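You operate a simulated robot arm through the tools that you are given. There is no shell and no other tool. Be economical: measure what you need, move in short steps, check, and stop when the job is done.

You are at the controls of a simulated two-armed robot. One attempt, no reset.

Task
Clamp the black board into the grey case and slide the case onto the green mat.
Fine: hold the case while you throw the orange lever, then lock it with the white knob.

Only the result counts: the job must be done as asked and must still hold three seconds after the hand-in. Knocking over, shifting, dropping, spilling or breaking anything else fails it.

Robot
Two 6-joint arms with two-finger parallel grippers on one trunk, on a base that drives. Base frame: it is fixed to the floor where the robot stands at the start and does not move with it; the origin is under the middle of the robot, x ahead of it, y to its left, z up; the surface under the hand at the start is at about z = 800. Readings come in mm, rad, newtons and seconds.
The left shoulder is at the start at [60, 187, 1097], the right one opposite. With the tool pointing down near the work surface each hand reaches from about 260 to 620 mm from the robot's upright axis, wherever it stands, measured 20 degrees to its own side. Places, roughly: blue maple board [-1250, 2000, 750]; flat white knob [400, -200, 800]; green laurel board [-1250, 1750, 750]; pocket of the grey case [400, 0, 800]; red rowan board [0, 2000, 1000]; thick orange lever [300, -200, 900]. Payload 1.57 kg a hand.
The tool frame of a hand sits at the grasp point between the pads (the TCP): z along the fingers, y along the line on which they close. The tips reach 30 mm beyond it. The gripper opens to 110 mm. The fingers are 24 mm wide and 12 mm thick; the gripper's body (48 by 112 mm) begins 78 mm behind the TCP.
Orientation is that of the tool frame in the base frame, as a unit quaternion [x, y, z, w]. With the fingers straight down and closing along the base's y, the tool's x points along the base's -x, its y along +y and its z along -z.

Tools
- The arms move only by the tool nudge_tool. It takes "left_motion", "right_motion" or both (then of equal length, played together; a hand with none holds still); each is a list of rows, each a list of 7 numbers: the shift along the tool's x, y, z in mm, then the turn, a rotation vector about the tool's x, y, z in rad, then the opening in per cent of the stroke, from 0 (shut) to 100 (fully open). In form: [[dx, dy, dz, rx, ry, rz, gripper], ...]. A call has 1 to 12 rows; each row is the pose to reach, as a shift and turn from the pose commanded when the call began, along the tool's axes at that moment. Each row takes 0.2 s and may step no farther than 50 mm and 0.15 rad from the row before; otherwise, or with a gripper value out of range, the whole call is refused. Where a pose cannot be reached the arm comes as near as it can. A force on the tool above 40 N (or 10 N above the force at the start of the call, whichever is more), or a blocked arm, ends the call early, and 0.2 s more pass. The fingers move at their own pace (about 153 mm/s each) and stop on an object; they squeeze with about 31 N. The grip force told is the motor's: it shows also when the fingers shut on nothing. Time passes only in rows, and 0.2 s behind the last, so rows that repeat a pose let the fingers close. It gives the time, the measured TCP pose, the force on the tool (base axes), the opening and the grip force at its end, in the units of the frame above (readings bear some noise), with the torque about the TCP (base axes, N m) and any sound that the robot's microphone picked up.
- Cameras (640 x 400 px; columns grow to the right, rows downward): "scene" is now at [9.4, -2, 1630.7]; the picture's right is [-0.02, -1.00, 0.00], its down [-0.83, 0.01, -0.56] and it looks along [0.56, -0.01, -0.83] (base axes); focal length 286 px, centre (320, 200). "left" rides on the left gripper at [70, -16, -141] in its tool frame; the picture's right is [0.23, 0.97, 0.00], its down [-0.85, 0.20, -0.48] and it looks along [-0.47, 0.11, 0.88] (tool axes); focal length 222 px, centre (320, 200). "right" rides on the right gripper at [70, 16, -141] in its tool frame; the picture's right is [-0.23, 0.97, 0.00], its down [-0.86, -0.20, -0.48] and it looks along [-0.47, -0.11, 0.88] (tool axes); focal length 222 px, centre (320, 200). There is no depth. A picture from a camera that has moved, and an enlarged one, comes with that camera's place and axes in the base frame and with its lens.
- get_image(camera): a new picture of that camera. The clock stands still meanwhile.
- slide_trunk(by): slides the trunk up (or, below 0, down) by that many mm; the arms and the scene camera ride with it, the base frame stays. It gives what a move gives, with no picture.
- roll_base(legs): drives the robot by 1 to 6 legs, each [ahead, left, turn to the left] in mm, mm and rad, along the robot's own axes; the way and the turn of a leg run together, so that a leg with both is an arc; at most 1500 mm and 3.142 rad a leg. The arms and the cameras ride along, it lands a little off, and it stops where it bumps. It gives what a move gives.
- aim_head(pan, tilt): turns the head with the scene camera to pan (to the left, within 1.501 rad either way) and tilt (down, from -0.506 to 1.204), counted from straight ahead of the robot. It gives what a move gives.
- inspect(camera, box): a new picture of the part [left, top, right, bottom] of that camera's present view, enlarged. The clock stands still meanwhile.
- sign_off(): hands the job in; it is judged then, once.

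Go step by step. Nothing tells you exact positions but the pictures and the camera data: compare them with the known pose of the tool, close in by small moves and look again before you grip or let go. The budget is 120 turns and 92 pictures, counting those below and the enlarged ones. Unless the task says otherwise, let go and move clear before handing in, and close with one line.

The tools are called after ">>>" by a JSON object that holds its "fn" and its "kwargs". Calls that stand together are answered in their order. nudge_tool: Moves the arms, as the interface text tells. Its arguments: {"type":"object","properties":{"left_motion":{"type":"array","items":{"type":"array","items":{"type":"number"}}},"right_motion":{"type":"array","items":{"type":"array","items":{"type":"number"}}}},"required":[]} The other tools are called the same way: slide_trunk (by) slides the trunk up or down; roll_base (legs) drives the base; aim_head (pan, tilt) turns the head that bears the scene camera; get_image (camera) takes a picture; inspect (camera, box) takes an enlarged picture of a part of a camera's view; sign_off () hands the job in.

At the start:

```text
time: 0.0
left_position: [460.2, 80.2, 1196.9]
left_ee_rot: [0.0, 1.0, 0.0, -0.001]
left_ft_force: [0.3, -0.5, 0.8]
left_moment: [0.02, -0.01, -0.04]
left_finger_gap: 109.7
left_grip_force: 0.1
right_position: [508.7, -271.2, 1139.5]
right_ee_rot: [0.0, 1.0, -0.001, 0.0]
right_ft_force: [-0.1, 0.7, -0.1]
right_moment: [-0.04, 0.0, -0.01]
right_finger_gap: 109.8
right_grip_force: 0.0
trunk travel left (down, up): [-725.0, 265.0]
robot x, y, heading: [0.7, 2.2, 0.0]
head pan, tilt: [-0.017, 0.983]
```

scene: 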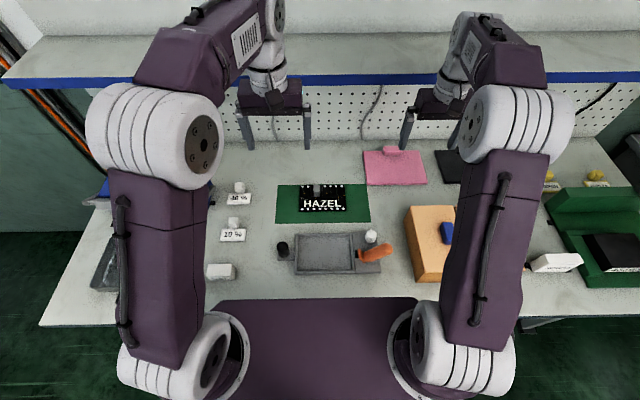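
right: 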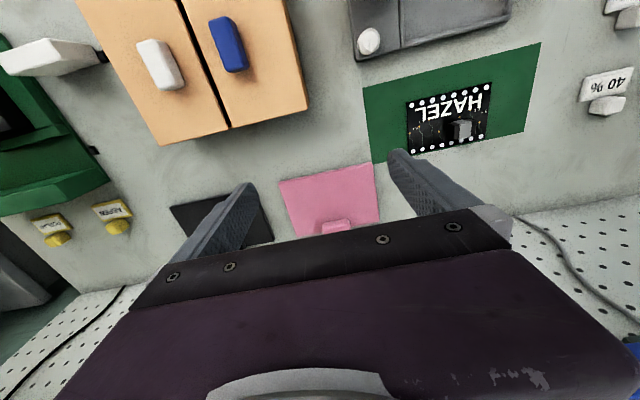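
left: 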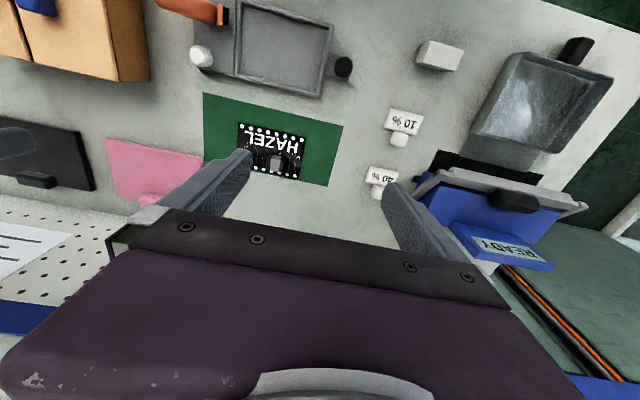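

I see the black HAZEL board on the green mat, with the grey case nearer the robot and the orange lever and white knob on its right. I'll enlarge the area before moving.

>>> {"fn": "inspect", "kwargs": {"camera": "scene", "box": [250, 170, 410, 290]}}

>>> {"fn": "inspect", "kwargs": {"camera": "left", "box": [150, 0, 390, 200]}}

```text
3.33 times, centred on (330, 230) of scene
camera zoom: at [9.4, -2.0, 1630.7], right [-0.02, -1.0, 0.0], down [-0.83, 0.01, -0.56], along [0.56, -0.01, -0.83], focal length 953 px, centre (287, 100)
```

zoom: 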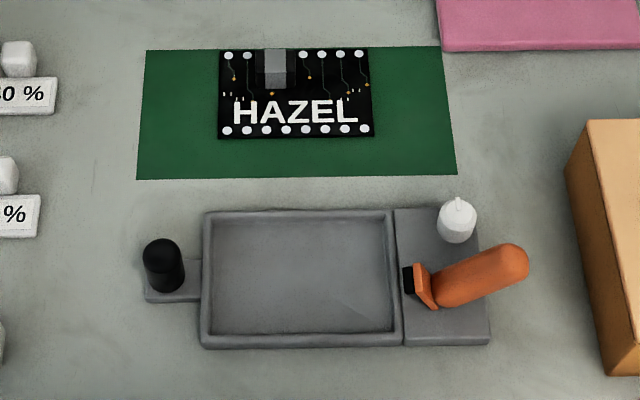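

```text
2.00 times, centred on (270, 100) of left
camera zoom: at [391.3, 62.9, 1338.5], right [-0.23, 0.97, 0.0], down [0.85, 0.2, 0.48], along [0.47, 0.11, -0.88], focal length 444 px, centre (420, 400)
```

zoom: 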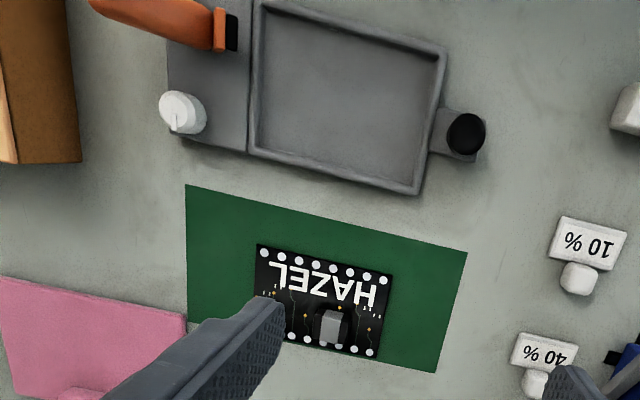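

The board is about 160 x 111 mm, centred near (571, -19), and the pocket is slightly larger, centred near (358, -10). I'll bring the right hand back to get a closer view of the lever, knob and case.

>>> {"fn": "nudge_tool", "kwargs": {"right_motion": [[45, 20, 20, 0, 0, 0, 100], [90, 40, 40, 0, 0, 0, 100], [130, 60, 60, 0, 0, 0, 100], [170, 80, 80, 0, 0, 0, 100], [170, 80, 80, 0, 0, 0, 100]]}}

>>> {"fn": "get_image", "kwargs": {"camera": "right"}}

>>> {"fn": "get_image", "kwargs": {"camera": "left"}}

```text
refused: row 1 steps farther than a row can; nothing moved
```

```text
86 pictures are left
camera right: at [439.3, -255.2, 1278.7], right [0.23, 0.97, 0.0], down [0.86, -0.2, 0.48], along [0.47, -0.11, -0.88], focal length 222 px, centre (320, 200)
```

right: 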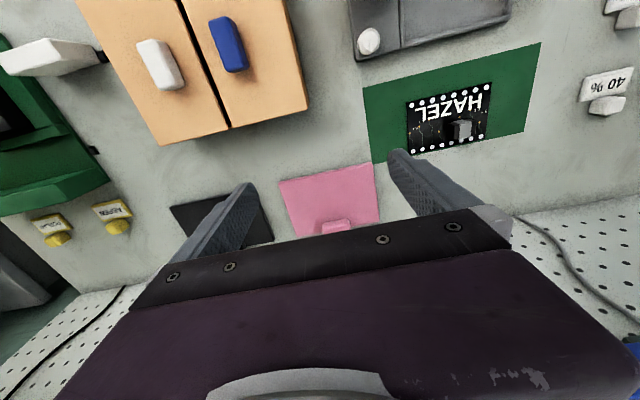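

```text
85 pictures are left
camera left: at [391.3, 62.9, 1338.5], right [-0.23, 0.97, 0.0], down [0.85, 0.2, 0.48], along [0.47, 0.11, -0.88], focal length 222 px, centre (320, 200)
```

left: 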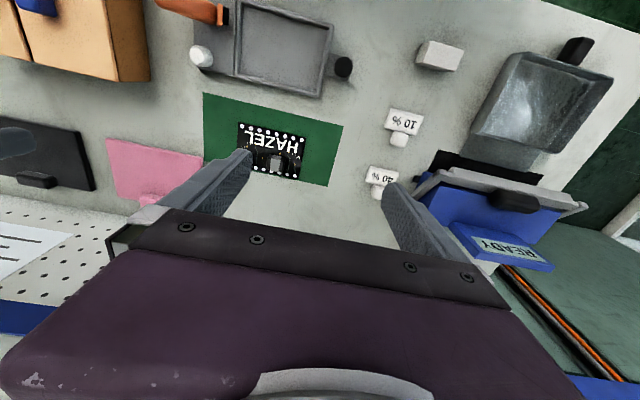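

That step was too long and the move was refused, so I'll use smaller rows.

>>> {"fn": "nudge_tool", "kwargs": {"right_motion": [[40, 16, 10, 0, 0, 0, 100], [80, 32, 20, 0, 0, 0, 100], [120, 48, 30, 0, 0, 0, 100], [160, 64, 40, 0, 0, 0, 100], [180, 80, 60, 0, 0, 0, 100], [180, 80, 60, 0, 0, 0, 100]]}}

>>> {"fn": "get_image", "kwargs": {"camera": "right"}}

```text
time: 1.4
left_position: [460.8, 80.1, 1195.8]
left_ee_rot: [0.0, 1.0, 0.0, 0.001]
left_ft_force: [-0.3, -0.1, 0.7]
left_moment: [0.0, 0.01, 0.0]
left_finger_gap: 109.7
left_grip_force: 0.1
right_position: [327.5, -189.3, 1077.8]
right_ee_rot: [0.0, 1.0, 0.0, 0.0]
right_ft_force: [-0.4, 0.4, 0.1]
right_moment: [0.01, 0.04, 0.01]
right_finger_gap: 110.1
right_grip_force: 0.0
trunk travel left (down, up): [-725.0, 265.0]
robot x, y, heading: [3.0, -2.2, -0.0]
head pan, tilt: [-0.017, 0.983]
```

```text
84 pictures are left
camera right: at [257.7, -173.3, 1217.9], right [0.23, 0.97, 0.0], down [0.85, -0.2, 0.48], along [0.47, -0.11, -0.88], focal length 222 px, centre (320, 200)
```

right: 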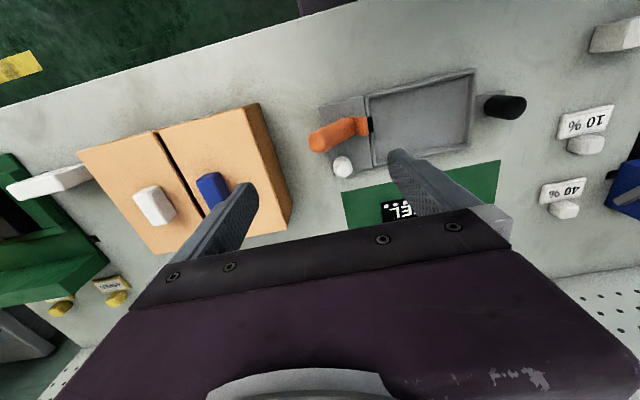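

>>> {"fn": "inspect", "kwargs": {"camera": "right", "box": [300, 60, 540, 210]}}

>>> {"fn": "inspect", "kwargs": {"camera": "scene", "box": [340, 215, 400, 275]}}

```text
2.67 times, centred on (420, 135) of right
camera zoom: at [257.7, -173.3, 1217.9], right [0.23, 0.97, 0.0], down [0.85, -0.2, 0.48], along [0.47, -0.11, -0.88], focal length 592 px, centre (53, 373)
```

zoom: 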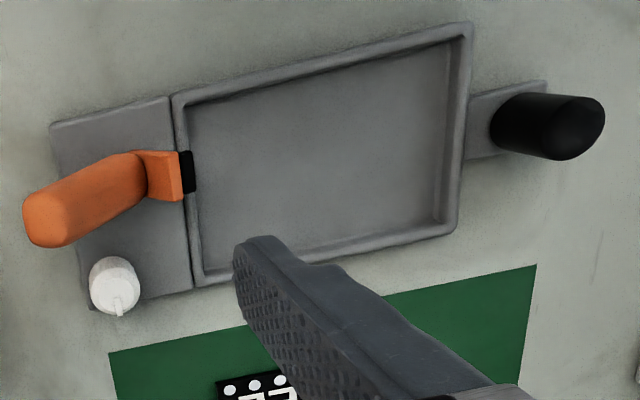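

```text
6.67 times, centred on (370, 245) of scene
camera zoom: at [10.0, -2.3, 1630.7], right [-0.02, -1.0, 0.0], down [-0.83, 0.01, -0.56], along [0.56, -0.01, -0.83], focal length 1906 px, centre (-13, -100)
```

zoom: 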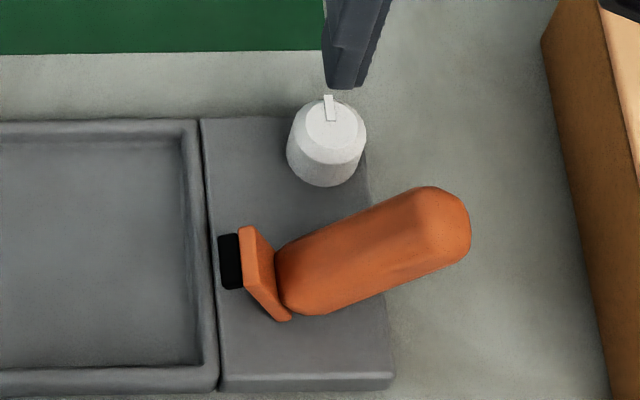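

The lever handle runs from about (333, -125, 857) up to its tip near (331, -193, 898), so it probably swings about an x axis. I'll tilt the left hand to get a side view of the lever and the board.

>>> {"fn": "nudge_tool", "kwargs": {"left_motion": [[8, 15, 19, 0.12, 0, 0, 100], [16, 30, 38, 0.24, 0, 0, 100], [24, 45, 57, 0.36, 0, 0, 100], [32, 60, 76, 0.48, 0, 0, 100], [40, 75, 95, 0.6, 0, 0, 100], [48, 90, 114, 0.72, 0, 0, 100], [56, 105, 133, 0.84, 0, 0, 100], [64, 120, 152, 0.96, 0, 0, 100], [64, 120, 152, 0.96, 0, 0, 100]]}}

>>> {"fn": "get_image", "kwargs": {"camera": "left"}}

```text
time: 3.4
left_position: [395.0, 197.3, 1046.3]
left_ee_rot: [0.0, 0.887, -0.462, -0.001]
left_ft_force: [-0.1, 0.3, 0.7]
left_moment: [0.01, -0.01, -0.03]
left_finger_gap: 109.9
left_grip_force: 0.1
right_position: [326.7, -190.0, 1077.9]
right_ee_rot: [0.001, 1.0, 0.0, 0.0]
right_ft_force: [-1.0, -0.4, 0.0]
right_moment: [0.02, 0.0, 0.03]
right_finger_gap: 110.1
right_grip_force: 0.1
trunk travel left (down, up): [-725.0, 265.0]
robot x, y, heading: [1.5, -1.9, -0.004]
head pan, tilt: [-0.017, 0.983]
```

```text
81 pictures are left
camera left: at [325.9, 304.4, 1141.0], right [-0.23, 0.56, -0.8], down [0.85, 0.51, 0.11], along [0.47, -0.66, -0.59], focal length 222 px, centre (320, 200)
```

left: 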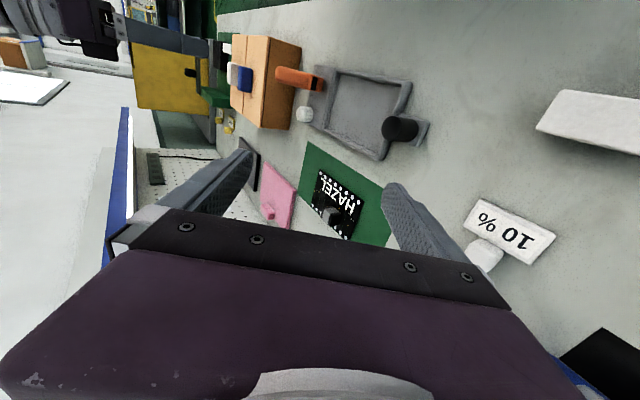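

>>> {"fn": "inspect", "kwargs": {"camera": "left", "box": [260, 40, 440, 160]}}

>>> {"fn": "inspect", "kwargs": {"camera": "left", "box": [290, 130, 410, 250]}}

```text
3.33 times, centred on (350, 100) of left
camera zoom: at [325.9, 304.4, 1141.0], right [-0.23, 0.56, -0.8], down [0.85, 0.51, 0.11], along [0.47, -0.66, -0.59], focal length 740 px, centre (220, 533)
```

zoom: 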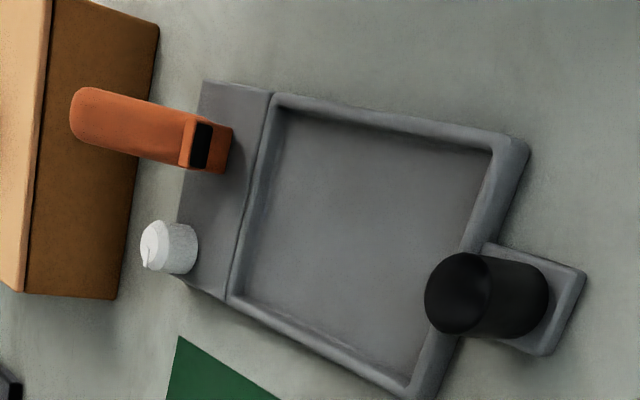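

```text
3.33 times, centred on (350, 190) of left
camera zoom: at [325.9, 304.4, 1141.0], right [-0.23, 0.56, -0.8], down [0.85, 0.51, 0.11], along [0.47, -0.66, -0.59], focal length 740 px, centre (220, 233)
```

zoom: 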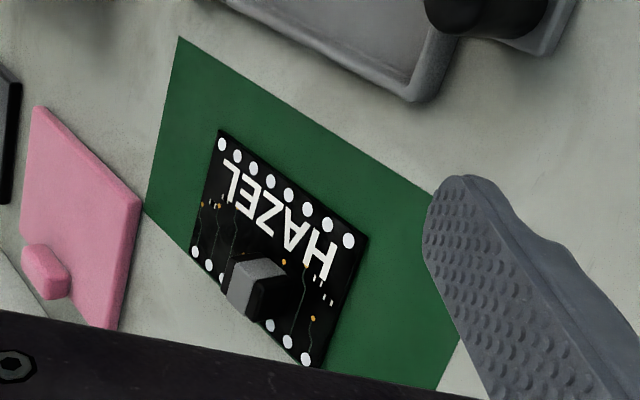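

The lever is a hinged clamp with its pad facing the pocket. Before committing to HAZEL I'll check the other dark plate beside the pink one.

>>> {"fn": "inspect", "kwargs": {"camera": "scene", "box": [350, 130, 500, 220]}}

>>> {"fn": "inspect", "kwargs": {"camera": "scene", "box": [290, 175, 360, 220]}}

```text
4.27 times, centred on (425, 175) of scene
camera zoom: at [9.0, -3.0, 1630.7], right [-0.02, -1.0, 0.0], down [-0.83, 0.01, -0.56], along [0.56, -0.01, -0.83], focal length 1220 px, centre (-128, 307)
```

zoom: 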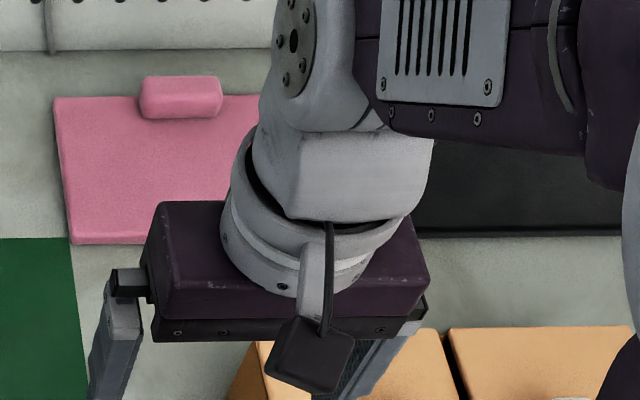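

```text
8.89 times, centred on (325, 198) of scene
camera zoom: at [9.0, -3.0, 1630.7], right [-0.02, -1.0, 0.0], down [-0.83, 0.01, -0.56], along [0.56, -0.01, -0.83], focal length 2541 px, centre (276, 222)
```

zoom: 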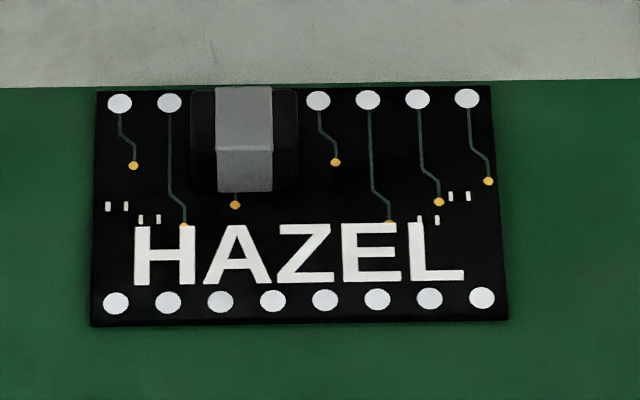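

HAZEL is the board to use, and it carries a block near its far edge that can serve as a handle. I'll bring the left hand over the board for a close look and ease the right hand aside.

>>> {"fn": "nudge_tool", "kwargs": {"left_motion": [[-20, -9, 23, -0.12, 0, 0, 100], [-41, -19, 47, -0.24, 0, 0, 100], [-62, -28, 70, -0.36, 0, 0, 100], [-82, -37, 94, -0.48, 0, 0, 100], [-103, -47, 117, -0.6, 0, 0, 100], [-124, -56, 141, -0.72, 0, 0, 100], [-144, -66, 164, -0.84, 0, 0, 100], [-165, -75, 188, -0.96, 0, 0, 100], [-165, -75, 188, -0.96, 0, 0, 100]], "right_motion": [[0, -15, 0, 0, 0, 0, 100], [0, -30, 0, 0, 0, 0, 100], [0, -45, 0, 0, 0, 0, 100], [0, -60, 0, 0, 0, 0, 100], [0, -80, 0, 0, 0, 0, 100], [0, -80, 0, 0, 0, 0, 100], [0, -80, 0, 0, 0, 0, 100], [0, -80, 0, 0, 0, 0, 100], [0, -80, 0, 0, 0, 0, 100]]}}

>>> {"fn": "get_image", "kwargs": {"camera": "left"}}

>>> {"fn": "get_image", "kwargs": {"camera": "scene"}}

```text
time: 5.4
left_position: [560.2, 2.3, 996.6]
left_ee_rot: [0.0, 1.0, 0.001, 0.001]
left_ft_force: [0.3, 0.8, 0.5]
left_moment: [-0.03, -0.06, -0.02]
left_finger_gap: 109.9
left_grip_force: 0.2
right_position: [327.2, -271.4, 1078.8]
right_ee_rot: [0.001, 1.0, 0.0, 0.001]
right_ft_force: [-0.7, -0.6, -0.4]
right_moment: [0.02, -0.04, 0.0]
right_finger_gap: 109.9
right_grip_force: 0.0
trunk travel left (down, up): [-725.0, 265.0]
robot x, y, heading: [1.0, 0.1, 0.002]
head pan, tilt: [-0.017, 0.983]
```

```text
76 pictures are left
camera left: at [490.7, -14.2, 1139.0], right [-0.23, 0.97, 0.0], down [0.86, 0.2, 0.48], along [0.47, 0.11, -0.88], focal length 222 px, centre (320, 200)
```

left: 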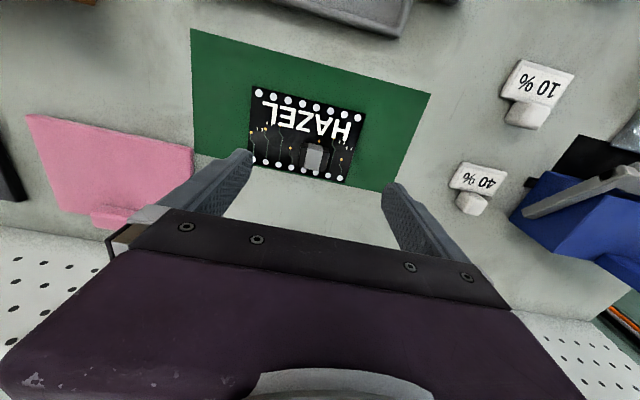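

```text
75 pictures are left
camera scene: at [8.6, -0.6, 1630.7], right [-0.02, -1.0, 0.0], down [-0.83, 0.01, -0.56], along [0.56, -0.01, -0.83], focal length 286 px, centre (320, 200)
```

scene: 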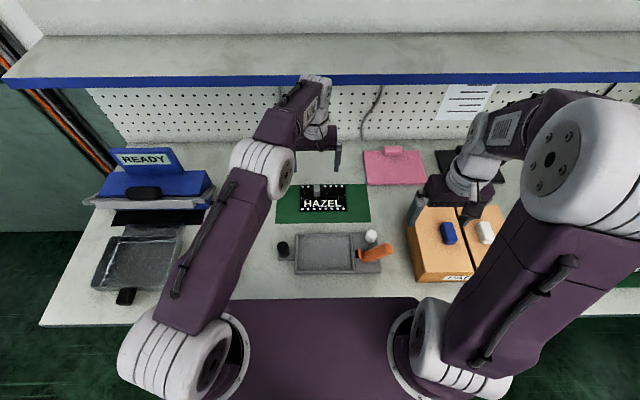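

>>> {"fn": "inspect", "kwargs": {"camera": "left", "box": [230, 70, 390, 200]}}

>>> {"fn": "inspect", "kwargs": {"camera": "scene", "box": [260, 175, 400, 285]}}

```text
3.08 times, centred on (310, 135) of left
camera zoom: at [490.7, -14.2, 1139.0], right [-0.23, 0.97, 0.0], down [0.86, 0.2, 0.48], along [0.47, 0.11, -0.88], focal length 684 px, centre (351, 400)
```

zoom: 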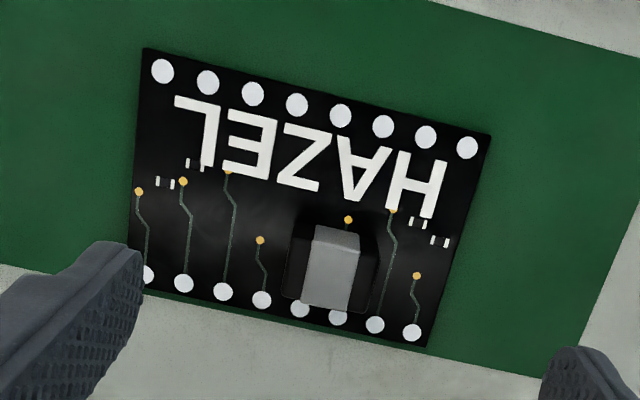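

```text
3.64 times, centred on (330, 230) of scene
camera zoom: at [8.6, -0.6, 1630.7], right [-0.02, -1.0, 0.0], down [-0.83, 0.01, -0.56], along [0.56, -0.01, -0.83], focal length 1040 px, centre (284, 91)
```

zoom: 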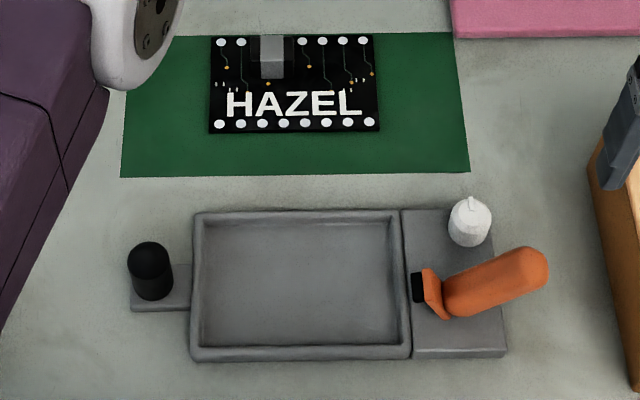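

The handle block spans x ≈ 577–609 around y ≈ 1, with its top at z ≈ 827. I'll lower the left hand over it and check before gripping.

>>> {"fn": "nudge_tool", "kwargs": {"left_motion": [[-15, -1, 30, 0, 0, 0, 70], [-33, -1, 60, 0, 0, 0, 70], [-33, -1, 95, 0, 0, 0, 70], [-33, -1, 125, 0, 0, 0, 70], [-33, -1, 145, 0, 0, 0, 70], [-33, -1, 145, 0, 0, 0, 70]]}}

>>> {"fn": "get_image", "kwargs": {"camera": "left"}}

>>> {"fn": "inspect", "kwargs": {"camera": "scene", "box": [260, 145, 380, 225]}}

```text
time: 6.8
left_position: [563.4, 12.7, 863.0]
left_ee_rot: [-0.001, 1.0, 0.0, 0.0]
left_ft_force: [0.1, 0.8, -0.3]
left_moment: [0.02, 0.01, -0.03]
left_finger_gap: 77.1
left_grip_force: 0.1
left hand out of reach, approached as far as the arm can: row 1, 2, 3, 4, 5, 6
right_position: [328.4, -272.9, 1079.5]
right_ee_rot: [0.0, 1.0, 0.001, 0.0]
right_ft_force: [0.8, 0.3, -0.3]
right_moment: [0.03, 0.02, 0.04]
right_finger_gap: 110.1
right_grip_force: 0.1
trunk travel left (down, up): [-725.0, 265.0]
robot x, y, heading: [0.5, 0.9, -0.0]
head pan, tilt: [-0.017, 0.983]
```

```text
72 pictures are left
camera left: at [495.0, -4.3, 1005.0], right [-0.23, 0.97, 0.0], down [0.85, 0.2, 0.48], along [0.47, 0.11, -0.88], focal length 222 px, centre (320, 200)
```

left: 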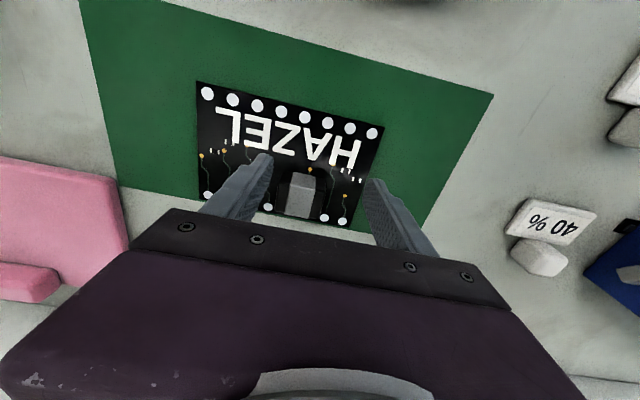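

```text
5.00 times, centred on (320, 185) of scene
camera zoom: at [9.2, -2.3, 1630.7], right [-0.02, -1.0, 0.0], down [-0.83, 0.01, -0.56], along [0.56, -0.01, -0.83], focal length 1430 px, centre (320, 275)
```

zoom: 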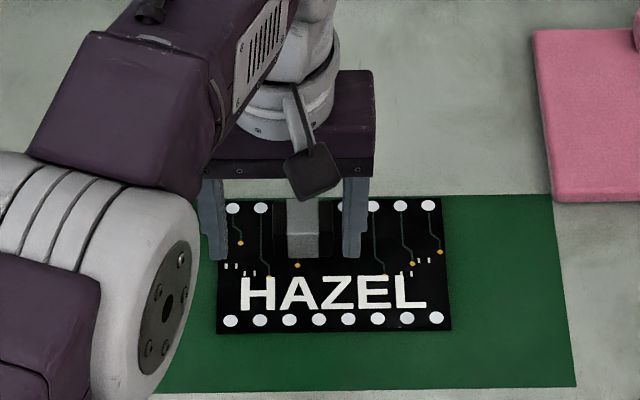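

The board's block is about 30 mm beyond the left hand's reach. I'll raise the hand slightly and drive the base forward 60 mm.

>>> {"fn": "nudge_tool", "kwargs": {"left_motion": [[33, 0, 115, 0, 0, 0, 70], [33, 0, 100, 0, 0, 0, 70]]}}

>>> {"fn": "roll_base", "kwargs": {"legs": [[60, 0, 0]]}}

```text
refused: row 1 steps farther than a row can; nothing moved
```

```text
time: 7.8
left_position: [621.4, 12.6, 863.8]
left_ee_rot: [0.0, 1.0, 0.0, 0.001]
left_ft_force: [0.0, 0.0, 0.5]
left_moment: [-0.02, 0.01, -0.01]
left_finger_gap: 77.1
left_grip_force: 0.1
right_position: [384.9, -272.3, 1079.8]
right_ee_rot: [0.0, 1.0, 0.001, 0.001]
right_ft_force: [0.1, 0.3, 0.9]
right_moment: [0.04, 0.0, 0.0]
right_finger_gap: 109.8
right_grip_force: 0.0
trunk travel left (down, up): [-725.0, 265.0]
robot x, y, heading: [59.9, -0.4, -0.001]
head pan, tilt: [-0.017, 0.983]
```

The base moved cleanly. I'll make a small upward move to see what the hand's commanded reference pose is.

>>> {"fn": "nudge_tool", "kwargs": {"left_motion": [[10, 0, -15, 0, 0, 0, 70], [20, 0, -15, 0, 0, 0, 70], [20, 0, -15, 0, 0, 0, 70]]}}

```text
time: 8.6
left_position: [603.1, 12.4, 877.3]
left_ee_rot: [0.0, 1.0, 0.0, -0.001]
left_ft_force: [0.3, 0.6, -0.2]
left_moment: [0.0, 0.01, 0.03]
left_finger_gap: 76.9
left_grip_force: 0.0
right_position: [387.4, -272.2, 1078.6]
right_ee_rot: [0.0, 1.0, 0.0, -0.001]
right_ft_force: [0.6, -0.8, 0.0]
right_moment: [0.0, 0.02, 0.01]
right_finger_gap: 109.8
right_grip_force: 0.0
trunk travel left (down, up): [-725.0, 265.0]
robot x, y, heading: [59.7, 0.2, 0.001]
head pan, tilt: [-0.017, 0.983]
```

>>> {"fn": "nudge_tool", "kwargs": {"left_motion": [[10, -11, 0, 0, 0, 0, 70], [10, -11, 15, 0, 0, 0, 70], [10, -11, 30, 0, 0, 0, 70], [10, -11, 30, 0, 0, 0, 70]]}}

>>> {"fn": "get_image", "kwargs": {"camera": "left"}}

>>> {"fn": "inspect", "kwargs": {"camera": "scene", "box": [260, 145, 380, 225]}}

```text
time: 9.6
left_position: [593.7, 2.5, 846.9]
left_ee_rot: [0.0, 1.0, 0.0, 0.0]
left_ft_force: [-0.1, -0.6, 0.1]
left_moment: [-0.02, 0.04, -0.03]
left_finger_gap: 76.8
left_grip_force: 0.0
right_position: [385.9, -273.5, 1078.9]
right_ee_rot: [0.0, 1.0, 0.0, 0.0]
right_ft_force: [0.1, 0.7, 0.4]
right_moment: [0.04, 0.04, 0.01]
right_finger_gap: 109.8
right_grip_force: 0.1
trunk travel left (down, up): [-725.0, 265.0]
robot x, y, heading: [60.3, 0.3, -0.001]
head pan, tilt: [-0.017, 0.983]
```

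```text
70 pictures are left
camera left: at [524.0, -15.4, 990.1], right [-0.23, 0.97, 0.0], down [0.85, 0.2, 0.48], along [0.47, 0.11, -0.88], focal length 222 px, centre (320, 200)
```

left: 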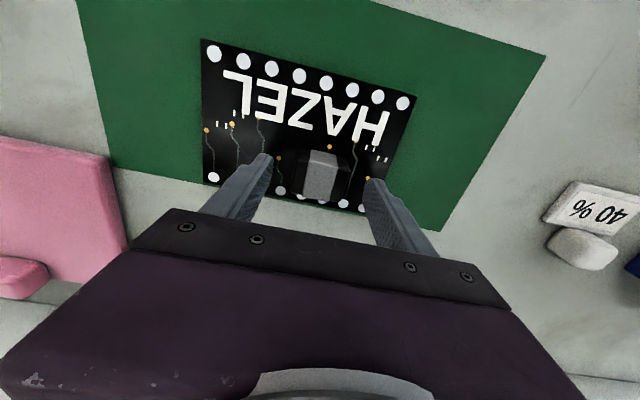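

```text
5.00 times, centred on (320, 185) of scene
camera zoom: at [68.1, -2.2, 1630.7], right [-0.02, -1.0, 0.0], down [-0.83, 0.01, -0.56], along [0.56, -0.01, -0.83], focal length 1430 px, centre (320, 275)
```

zoom: 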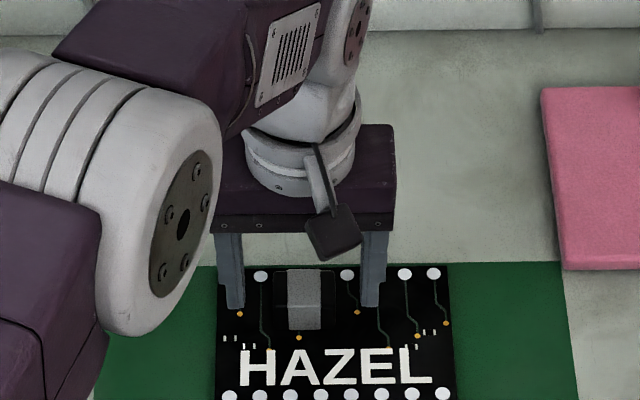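

The fingers straddle the block, so I'll go down a little more and close on it.

>>> {"fn": "nudge_tool", "kwargs": {"left_motion": [[2, -1, 5, 0, 0, 0, 70], [2, -1, 9, 0, 0, 0, 70], [2, -1, 9, 0, 0, 0, 40], [2, -1, 9, 0, 0, 0, 10], [2, -1, 9, 0, 0, 0, 0], [2, -1, 9, 0, 0, 0, 0]]}}

```text
time: 11.0
left_position: [590.3, 0.2, 838.1]
left_ee_rot: [0.0, 1.0, 0.0, 0.0]
left_ft_force: [-0.2, -0.5, 0.1]
left_moment: [-0.01, 0.0, 0.0]
left_finger_gap: 41.3
left_grip_force: 31.0
right_position: [386.4, -272.7, 1078.4]
right_ee_rot: [0.0, 1.0, 0.0, 0.001]
right_ft_force: [0.6, 0.7, 0.4]
right_moment: [-0.03, 0.02, 0.0]
right_finger_gap: 110.1
right_grip_force: 0.0
trunk travel left (down, up): [-725.0, 265.0]
robot x, y, heading: [57.1, 2.1, 0.003]
head pan, tilt: [-0.017, 0.983]
```

The fingers closed on the block at 41 mm with full grip force. Next I'll lift the board and check.

>>> {"fn": "nudge_tool", "kwargs": {"left_motion": [[0, 0, -10, 0, 0, 0, 0], [0, 0, -30, 0, 0, 0, 0], [0, 0, -60, 0, 0, 0, 0], [0, 0, -80, 0, 0, 0, 0], [0, 0, -80, 0, 0, 0, 0]]}}

>>> {"fn": "get_image", "kwargs": {"camera": "left"}}

>>> {"fn": "get_image", "kwargs": {"camera": "scene"}}

```text
time: 12.2
left_position: [590.5, 2.1, 918.1]
left_ee_rot: [0.0, 1.0, 0.0, 0.0]
left_ft_force: [0.3, -0.9, -0.9]
left_moment: [0.02, 0.0, 0.0]
left_finger_gap: 41.4
left_grip_force: 30.9
right_position: [387.6, -272.5, 1078.9]
right_ee_rot: [0.0, 1.0, 0.0, 0.0]
right_ft_force: [0.1, 0.4, -0.6]
right_moment: [-0.01, 0.01, 0.01]
right_finger_gap: 109.8
right_grip_force: 0.1
trunk travel left (down, up): [-725.0, 265.0]
robot x, y, heading: [58.3, 1.1, -0.003]
head pan, tilt: [-0.017, 0.983]
```

```text
68 pictures are left
camera left: at [521.8, -15.4, 1061.4], right [-0.23, 0.97, 0.0], down [0.86, 0.2, 0.48], along [0.47, 0.11, -0.88], focal length 222 px, centre (320, 200)
```

left: 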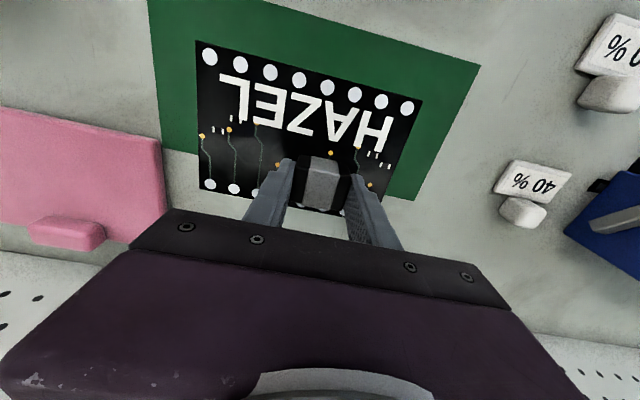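

```text
67 pictures are left
camera scene: at [68.7, -2.0, 1630.7], right [-0.02, -1.0, 0.0], down [-0.83, 0.01, -0.56], along [0.56, -0.01, -0.83], focal length 286 px, centre (320, 200)
```

scene: 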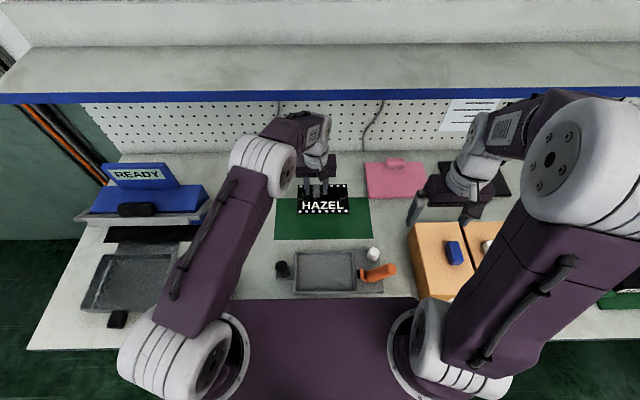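

The board lifts level. I'll measure its edges in the hand and the pocket edges precisely.

>>> {"fn": "inspect", "kwargs": {"camera": "left", "box": [180, 30, 440, 220]}}

>>> {"fn": "inspect", "kwargs": {"camera": "scene", "box": [270, 235, 390, 305]}}

>>> {"fn": "inspect", "kwargs": {"camera": "scene", "box": [280, 175, 370, 225]}}

```text
2.11 times, centred on (310, 125) of left
camera zoom: at [521.8, -15.4, 1061.4], right [-0.23, 0.97, 0.0], down [0.86, 0.2, 0.48], along [0.47, 0.11, -0.88], focal length 468 px, centre (341, 358)
```

zoom: 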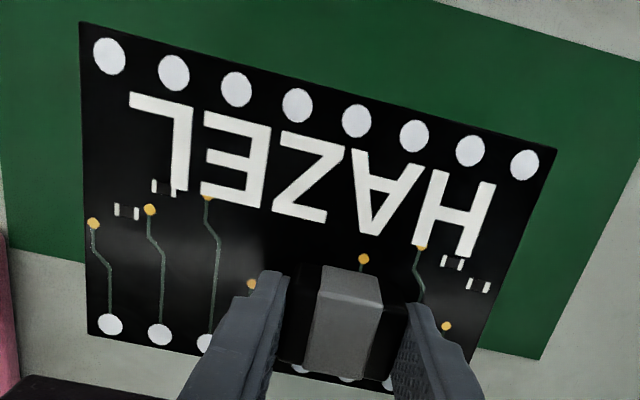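

```text
5.33 times, centred on (330, 270) of scene
camera zoom: at [68.7, -2.0, 1630.7], right [-0.02, -1.0, 0.0], down [-0.83, 0.01, -0.56], along [0.56, -0.01, -0.83], focal length 1525 px, centre (267, -173)
```

zoom: 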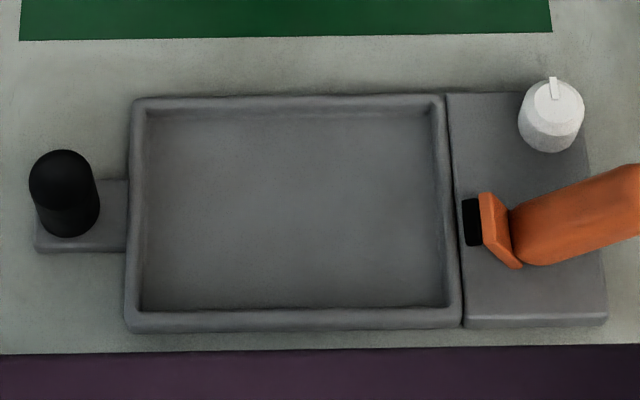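

```text
7.11 times, centred on (325, 200) of scene
camera zoom: at [68.7, -2.0, 1630.7], right [-0.02, -1.0, 0.0], down [-0.83, 0.01, -0.56], along [0.56, -0.01, -0.83], focal length 2033 px, centre (284, 200)
```

zoom: 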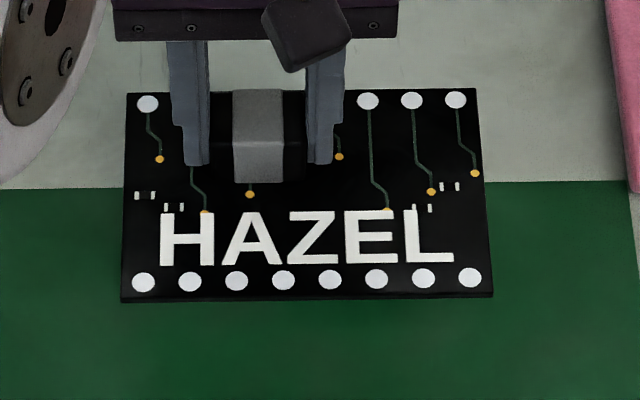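

The board measures about 109 x 159 mm, centred (-20, -21) mm from the TCP. The pocket is about 113 x 163 mm, centred near (360, -20.5), so I'll carry the board there at height.

>>> {"fn": "nudge_tool", "kwargs": {"left_motion": [[30, 0, 0, 0, 0, 0, 0], [60, 0, 0, 0, 0, 0, 0], [90, 0, 0, 0, 0, 0, 0], [120, 0, 0, 0, 0, 0, 0], [150, 0, 0, 0, 0, 0, 0], [180, 0, 0, 0, 0, 0, 0], [200, -1, 0, 0, 0, 0, 0], [211, -1, 0, 0, 0, 0, 0], [211, -1, 15, 0, 0, 0, 0], [211, -1, 30, 0, 0, 0, 0], [211, -1, 30, 0, 0, 0, 0]]}}

>>> {"fn": "inspect", "kwargs": {"camera": "scene", "box": [270, 225, 390, 305]}}

>>> {"fn": "get_image", "kwargs": {"camera": "left"}}

```text
time: 14.6
left_position: [379.1, 0.6, 889.5]
left_ee_rot: [0.0, 1.0, 0.0, -0.001]
left_ft_force: [0.3, -0.1, -0.6]
left_moment: [0.02, 0.0, 0.03]
left_finger_gap: 41.4
left_grip_force: 30.6
right_position: [387.5, -271.1, 1079.3]
right_ee_rot: [0.0, 1.0, 0.0, 0.0]
right_ft_force: [-0.2, -0.7, 0.1]
right_moment: [0.04, 0.0, 0.02]
right_finger_gap: 109.8
right_grip_force: 0.1
trunk travel left (down, up): [-725.0, 265.0]
robot x, y, heading: [56.3, -1.8, -0.001]
head pan, tilt: [-0.017, 0.983]
```

```text
5.00 times, centred on (330, 265) of scene
camera zoom: at [67.9, -1.9, 1630.7], right [-0.02, -1.0, 0.0], down [-0.83, 0.01, -0.56], along [0.56, -0.01, -0.83], focal length 1430 px, centre (270, -125)
```

zoom: 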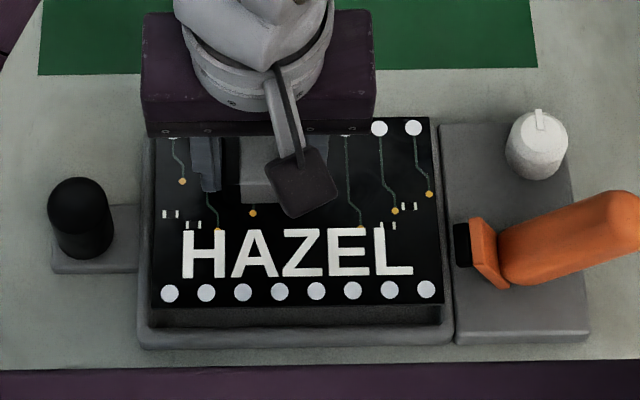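

```text
62 pictures are left
camera left: at [309.9, -17.5, 1030.8], right [-0.23, 0.97, 0.0], down [0.85, 0.2, 0.48], along [0.47, 0.11, -0.88], focal length 222 px, centre (320, 200)
```

left: 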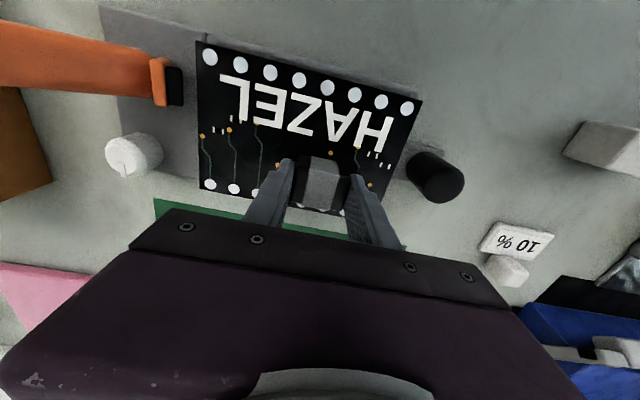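

The board hovers over the pocket. I'll lower it about 15 mm and compare the edges again.

>>> {"fn": "nudge_tool", "kwargs": {"left_motion": [[0, 0, 8, 0, 0, 0, 0], [0, 0, 15, 0, 0, 0, 0], [0, 0, 15, 0, 0, 0, 0]]}}

>>> {"fn": "inspect", "kwargs": {"camera": "scene", "box": [285, 245, 375, 305]}}

>>> {"fn": "inspect", "kwargs": {"camera": "left", "box": [150, 0, 450, 200]}}

```text
time: 15.4
left_position: [379.1, -1.1, 873.3]
left_ee_rot: [0.0, 1.0, 0.0, 0.0]
left_ft_force: [0.4, -0.4, -0.9]
left_moment: [-0.03, 0.0, -0.02]
left_finger_gap: 41.6
left_grip_force: 30.7
right_position: [386.6, -271.8, 1079.0]
right_ee_rot: [0.0, 1.0, 0.0, 0.0]
right_ft_force: [0.7, -0.2, -0.2]
right_moment: [0.02, 0.02, -0.02]
right_finger_gap: 110.2
right_grip_force: 0.2
trunk travel left (down, up): [-725.0, 265.0]
robot x, y, heading: [56.8, -0.7, 0.003]
head pan, tilt: [-0.017, 0.983]
```

```text
6.67 times, centred on (330, 275) of scene
camera zoom: at [68.2, -2.0, 1630.7], right [-0.02, -1.0, 0.0], down [-0.83, 0.01, -0.56], along [0.56, -0.01, -0.83], focal length 1906 px, centre (253, -300)
```

zoom: 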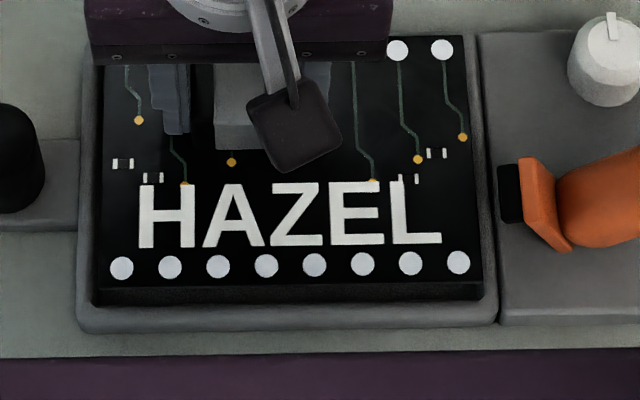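

```text
2.00 times, centred on (300, 100) of left
camera zoom: at [310.4, -17.7, 1015.9], right [-0.23, 0.97, 0.0], down [0.85, 0.2, 0.48], along [0.47, 0.11, -0.88], focal length 444 px, centre (360, 400)
```

zoom: 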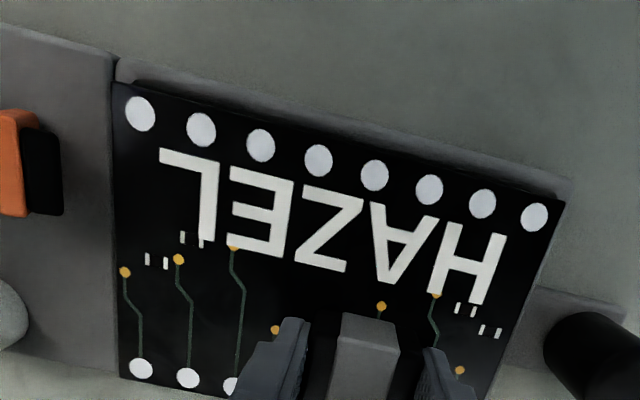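

>>> {"fn": "inspect", "kwargs": {"camera": "left", "box": [190, 20, 310, 95]}}

>>> {"fn": "inspect", "kwargs": {"camera": "left", "box": [330, 60, 450, 135]}}

>>> {"fn": "inspect", "kwargs": {"camera": "scene", "box": [290, 270, 370, 300]}}

```text
5.33 times, centred on (250, 58) of left
camera zoom: at [310.4, -17.7, 1015.9], right [-0.23, 0.97, 0.0], down [0.85, 0.2, 0.48], along [0.47, 0.11, -0.88], focal length 1185 px, centre (693, 960)
```

zoom: 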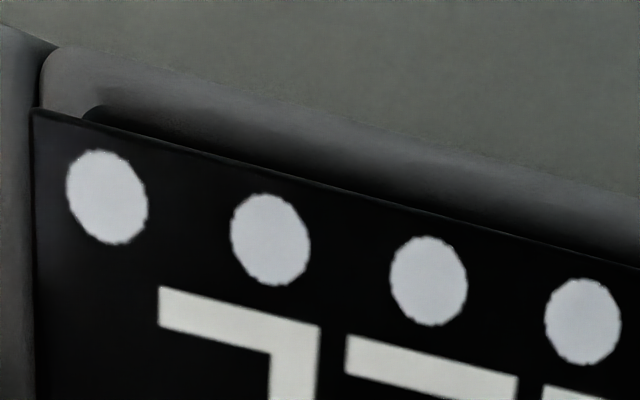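

```text
5.33 times, centred on (390, 98) of left
camera zoom: at [310.4, -17.7, 1015.9], right [-0.23, 0.97, 0.0], down [0.85, 0.2, 0.48], along [0.47, 0.11, -0.88], focal length 1185 px, centre (-53, 747)
```

zoom: 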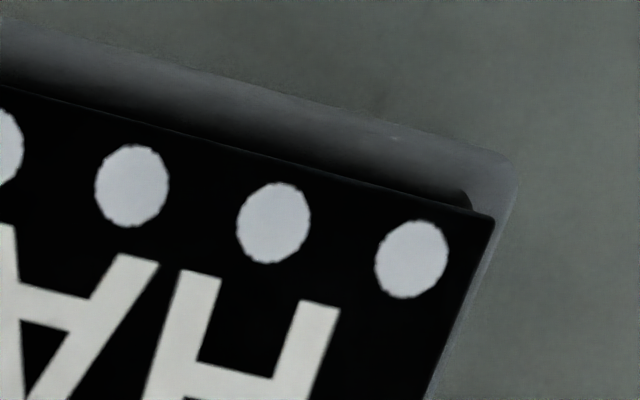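

```text
8.00 times, centred on (330, 285) of scene
camera zoom: at [68.2, -2.0, 1630.7], right [-0.02, -1.0, 0.0], down [-0.83, 0.01, -0.56], along [0.56, -0.01, -0.83], focal length 2287 px, centre (240, -480)
```

zoom: 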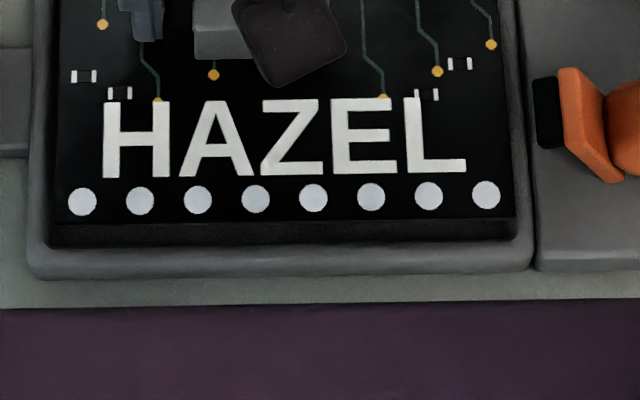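

The edges match to within about 1 mm; the board needs roughly +1 mm in y. I'll lower gently and watch the force.

>>> {"fn": "nudge_tool", "kwargs": {"left_motion": [[0, 1, 0, 0, 0, 0, 0], [0, 1, 5, 0, 0, 0, 0], [0, 1, 9, 0, 0, 0, 0], [0, 1, 13, 0, 0, 0, 0], [0, 1, 17, 0, 0, 0, 0], [0, 1, 20, 0, 0, 0, 0], [0, 1, 20, 0, 0, 0, 0]]}}

>>> {"fn": "inspect", "kwargs": {"camera": "left", "box": [170, 20, 450, 200]}}

>>> {"fn": "inspect", "kwargs": {"camera": "scene", "box": [285, 245, 375, 305]}}

```text
time: 17.0
left_position: [380.0, 1.4, 852.4]
left_ee_rot: [0.0, 1.0, 0.0, 0.0]
left_ft_force: [-0.6, 0.5, -0.8]
left_moment: [0.0, -0.03, -0.01]
left_finger_gap: 40.9
left_grip_force: 31.1
right_position: [387.0, -272.5, 1078.5]
right_ee_rot: [0.0, 1.0, 0.001, 0.0]
right_ft_force: [-0.6, -0.3, 0.3]
right_moment: [0.0, 0.0, -0.01]
right_finger_gap: 109.7
right_grip_force: 0.0
trunk travel left (down, up): [-725.0, 265.0]
robot x, y, heading: [57.1, -0.2, 0.0]
head pan, tilt: [-0.017, 0.983]
```

```text
2.22 times, centred on (310, 110) of left
camera zoom: at [310.7, -16.0, 995.9], right [-0.23, 0.97, 0.0], down [0.85, 0.2, 0.48], along [0.47, 0.11, -0.88], focal length 494 px, centre (342, 400)
```

zoom: 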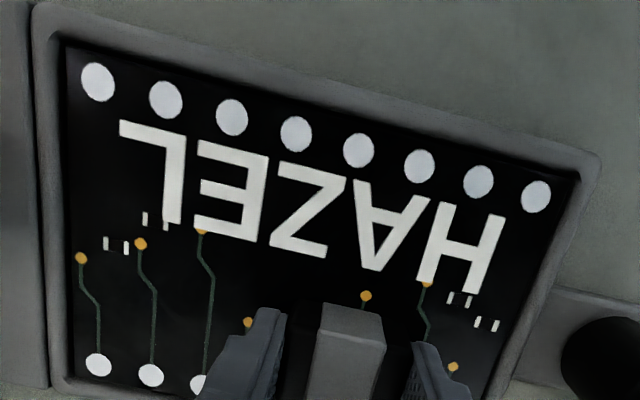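

```text
6.67 times, centred on (330, 275) of scene
camera zoom: at [68.2, -2.0, 1630.7], right [-0.02, -1.0, 0.0], down [-0.83, 0.01, -0.56], along [0.56, -0.01, -0.83], focal length 1906 px, centre (253, -300)
```

zoom: 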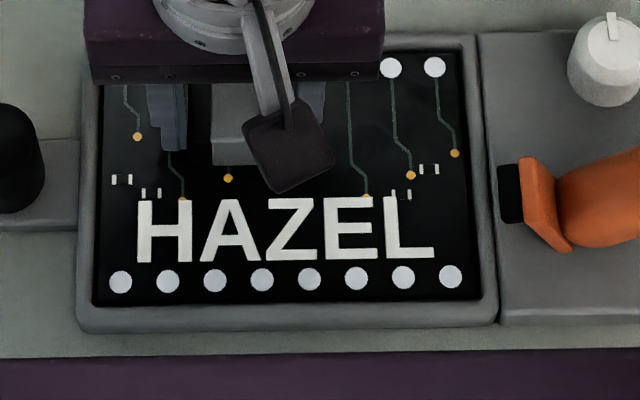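

The board has dropped inside the rim with no contact force. I'll keep lowering until it touches the floor of the pocket.

>>> {"fn": "nudge_tool", "kwargs": {"left_motion": [[0, -0.5, 3, 0, 0, 0, 0], [0, -0.5, 5, 0, 0, 0, 0], [0, -0.5, 7, 0, 0, 0, 0], [0, -0.5, 9, 0, 0, 0, 0], [0, -0.5, 9, 0, 0, 0, 0]]}}

```text
time: 18.2
left_position: [379.1, 1.7, 845.4]
left_ee_rot: [-0.001, 1.0, -0.001, 0.001]
left_ft_force: [2.7, 5.5, 24.2]
left_moment: [0.17, -0.04, -0.04]
left_finger_gap: 41.2
left_grip_force: 31.1
right_position: [385.9, -270.4, 1080.4]
right_ee_rot: [0.0, 1.0, 0.0, 0.001]
right_ft_force: [0.5, 0.0, -0.7]
right_moment: [-0.01, -0.04, -0.01]
right_finger_gap: 109.8
right_grip_force: 0.1
trunk travel left (down, up): [-725.0, 265.0]
robot x, y, heading: [57.5, 2.8, 0.004]
head pan, tilt: [-0.017, 0.983]
```

>>> {"fn": "inspect", "kwargs": {"camera": "left", "box": [170, 20, 450, 200]}}

>>> {"fn": "inspect", "kwargs": {"camera": "scene", "box": [285, 245, 375, 305]}}

```text
2.22 times, centred on (310, 110) of left
camera zoom: at [309.7, -15.4, 987.9], right [-0.23, 0.97, 0.0], down [0.85, 0.2, 0.48], along [0.47, 0.11, -0.88], focal length 494 px, centre (342, 400)
```

zoom: 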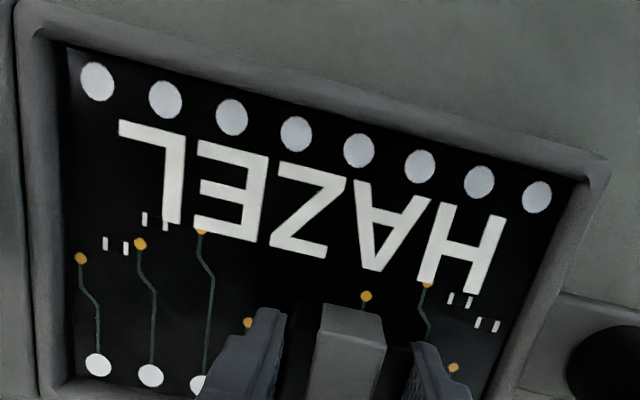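

```text
6.67 times, centred on (330, 275) of scene
camera zoom: at [66.2, -0.7, 1631.0], right [-0.02, -1.0, 0.0], down [-0.83, 0.01, -0.56], along [0.56, -0.01, -0.83], focal length 1906 px, centre (253, -300)
```

zoom: 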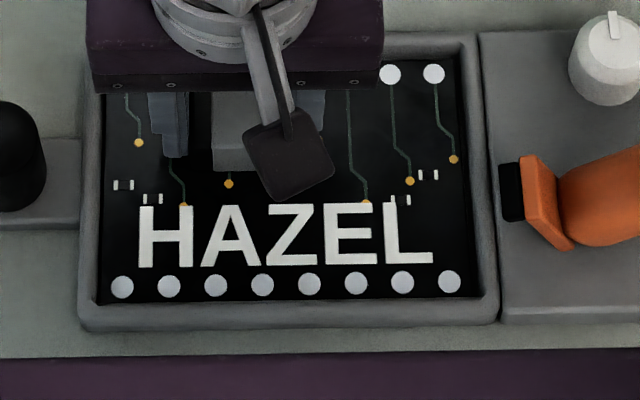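

The board sits well below the rim on all sides. I'll release it and rise.

>>> {"fn": "nudge_tool", "kwargs": {"left_motion": [[0, 0, -1, 0, 0, 0, 55], [0, 0, -1, 0, 0, 0, 55], [0, 0, -15, 0, 0, 0, 55], [0, 0, -40, 0, 0, 0, 55], [0, 0, -80, 0, 0, 0, 55], [0, 0, -120, 0, 0, 0, 55], [0, 30, -150, 0, 0, 0, 55], [0, 30, -150, 0, 0, 0, 55]]}}

>>> {"fn": "get_image", "kwargs": {"camera": "left"}}

>>> {"fn": "inspect", "kwargs": {"camera": "scene", "box": [275, 225, 395, 305]}}

```text
time: 20.0
left_position: [380.4, 32.0, 995.3]
left_ee_rot: [-0.001, 1.0, 0.0, -0.001]
left_ft_force: [0.8, 0.2, 0.1]
left_moment: [0.01, 0.02, 0.04]
left_finger_gap: 60.4
left_grip_force: 0.1
right_position: [388.3, -273.4, 1078.7]
right_ee_rot: [0.0, 1.0, 0.001, 0.0]
right_ft_force: [1.0, -0.4, -0.2]
right_moment: [-0.01, -0.01, 0.0]
right_finger_gap: 110.0
right_grip_force: 0.0
trunk travel left (down, up): [-725.0, 265.0]
robot x, y, heading: [57.8, 0.2, -0.002]
head pan, tilt: [-0.017, 0.983]
```

```text
52 pictures are left
camera left: at [311.1, 15.2, 1136.9], right [-0.23, 0.97, 0.0], down [0.86, 0.2, 0.48], along [0.47, 0.11, -0.88], focal length 222 px, centre (320, 200)
```

left: 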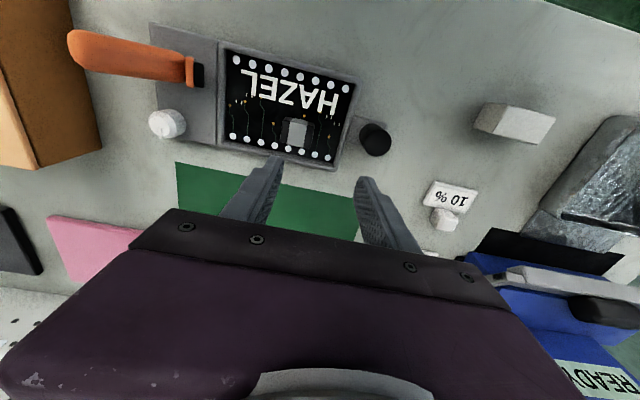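

```text
5.00 times, centred on (335, 265) of scene
camera zoom: at [68.5, -2.7, 1630.7], right [-0.02, -1.0, 0.0], down [-0.83, 0.01, -0.56], along [0.56, -0.01, -0.83], focal length 1430 px, centre (245, -125)
```

zoom: 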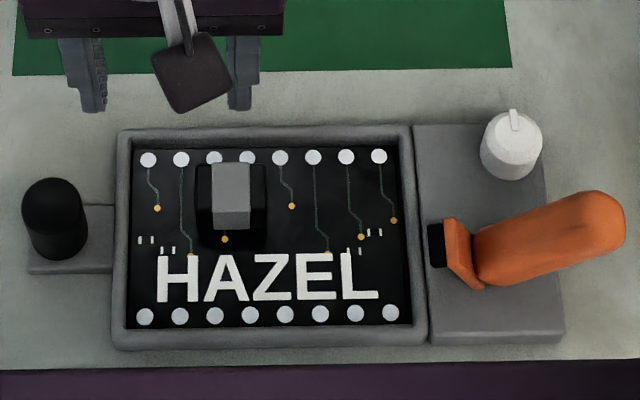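

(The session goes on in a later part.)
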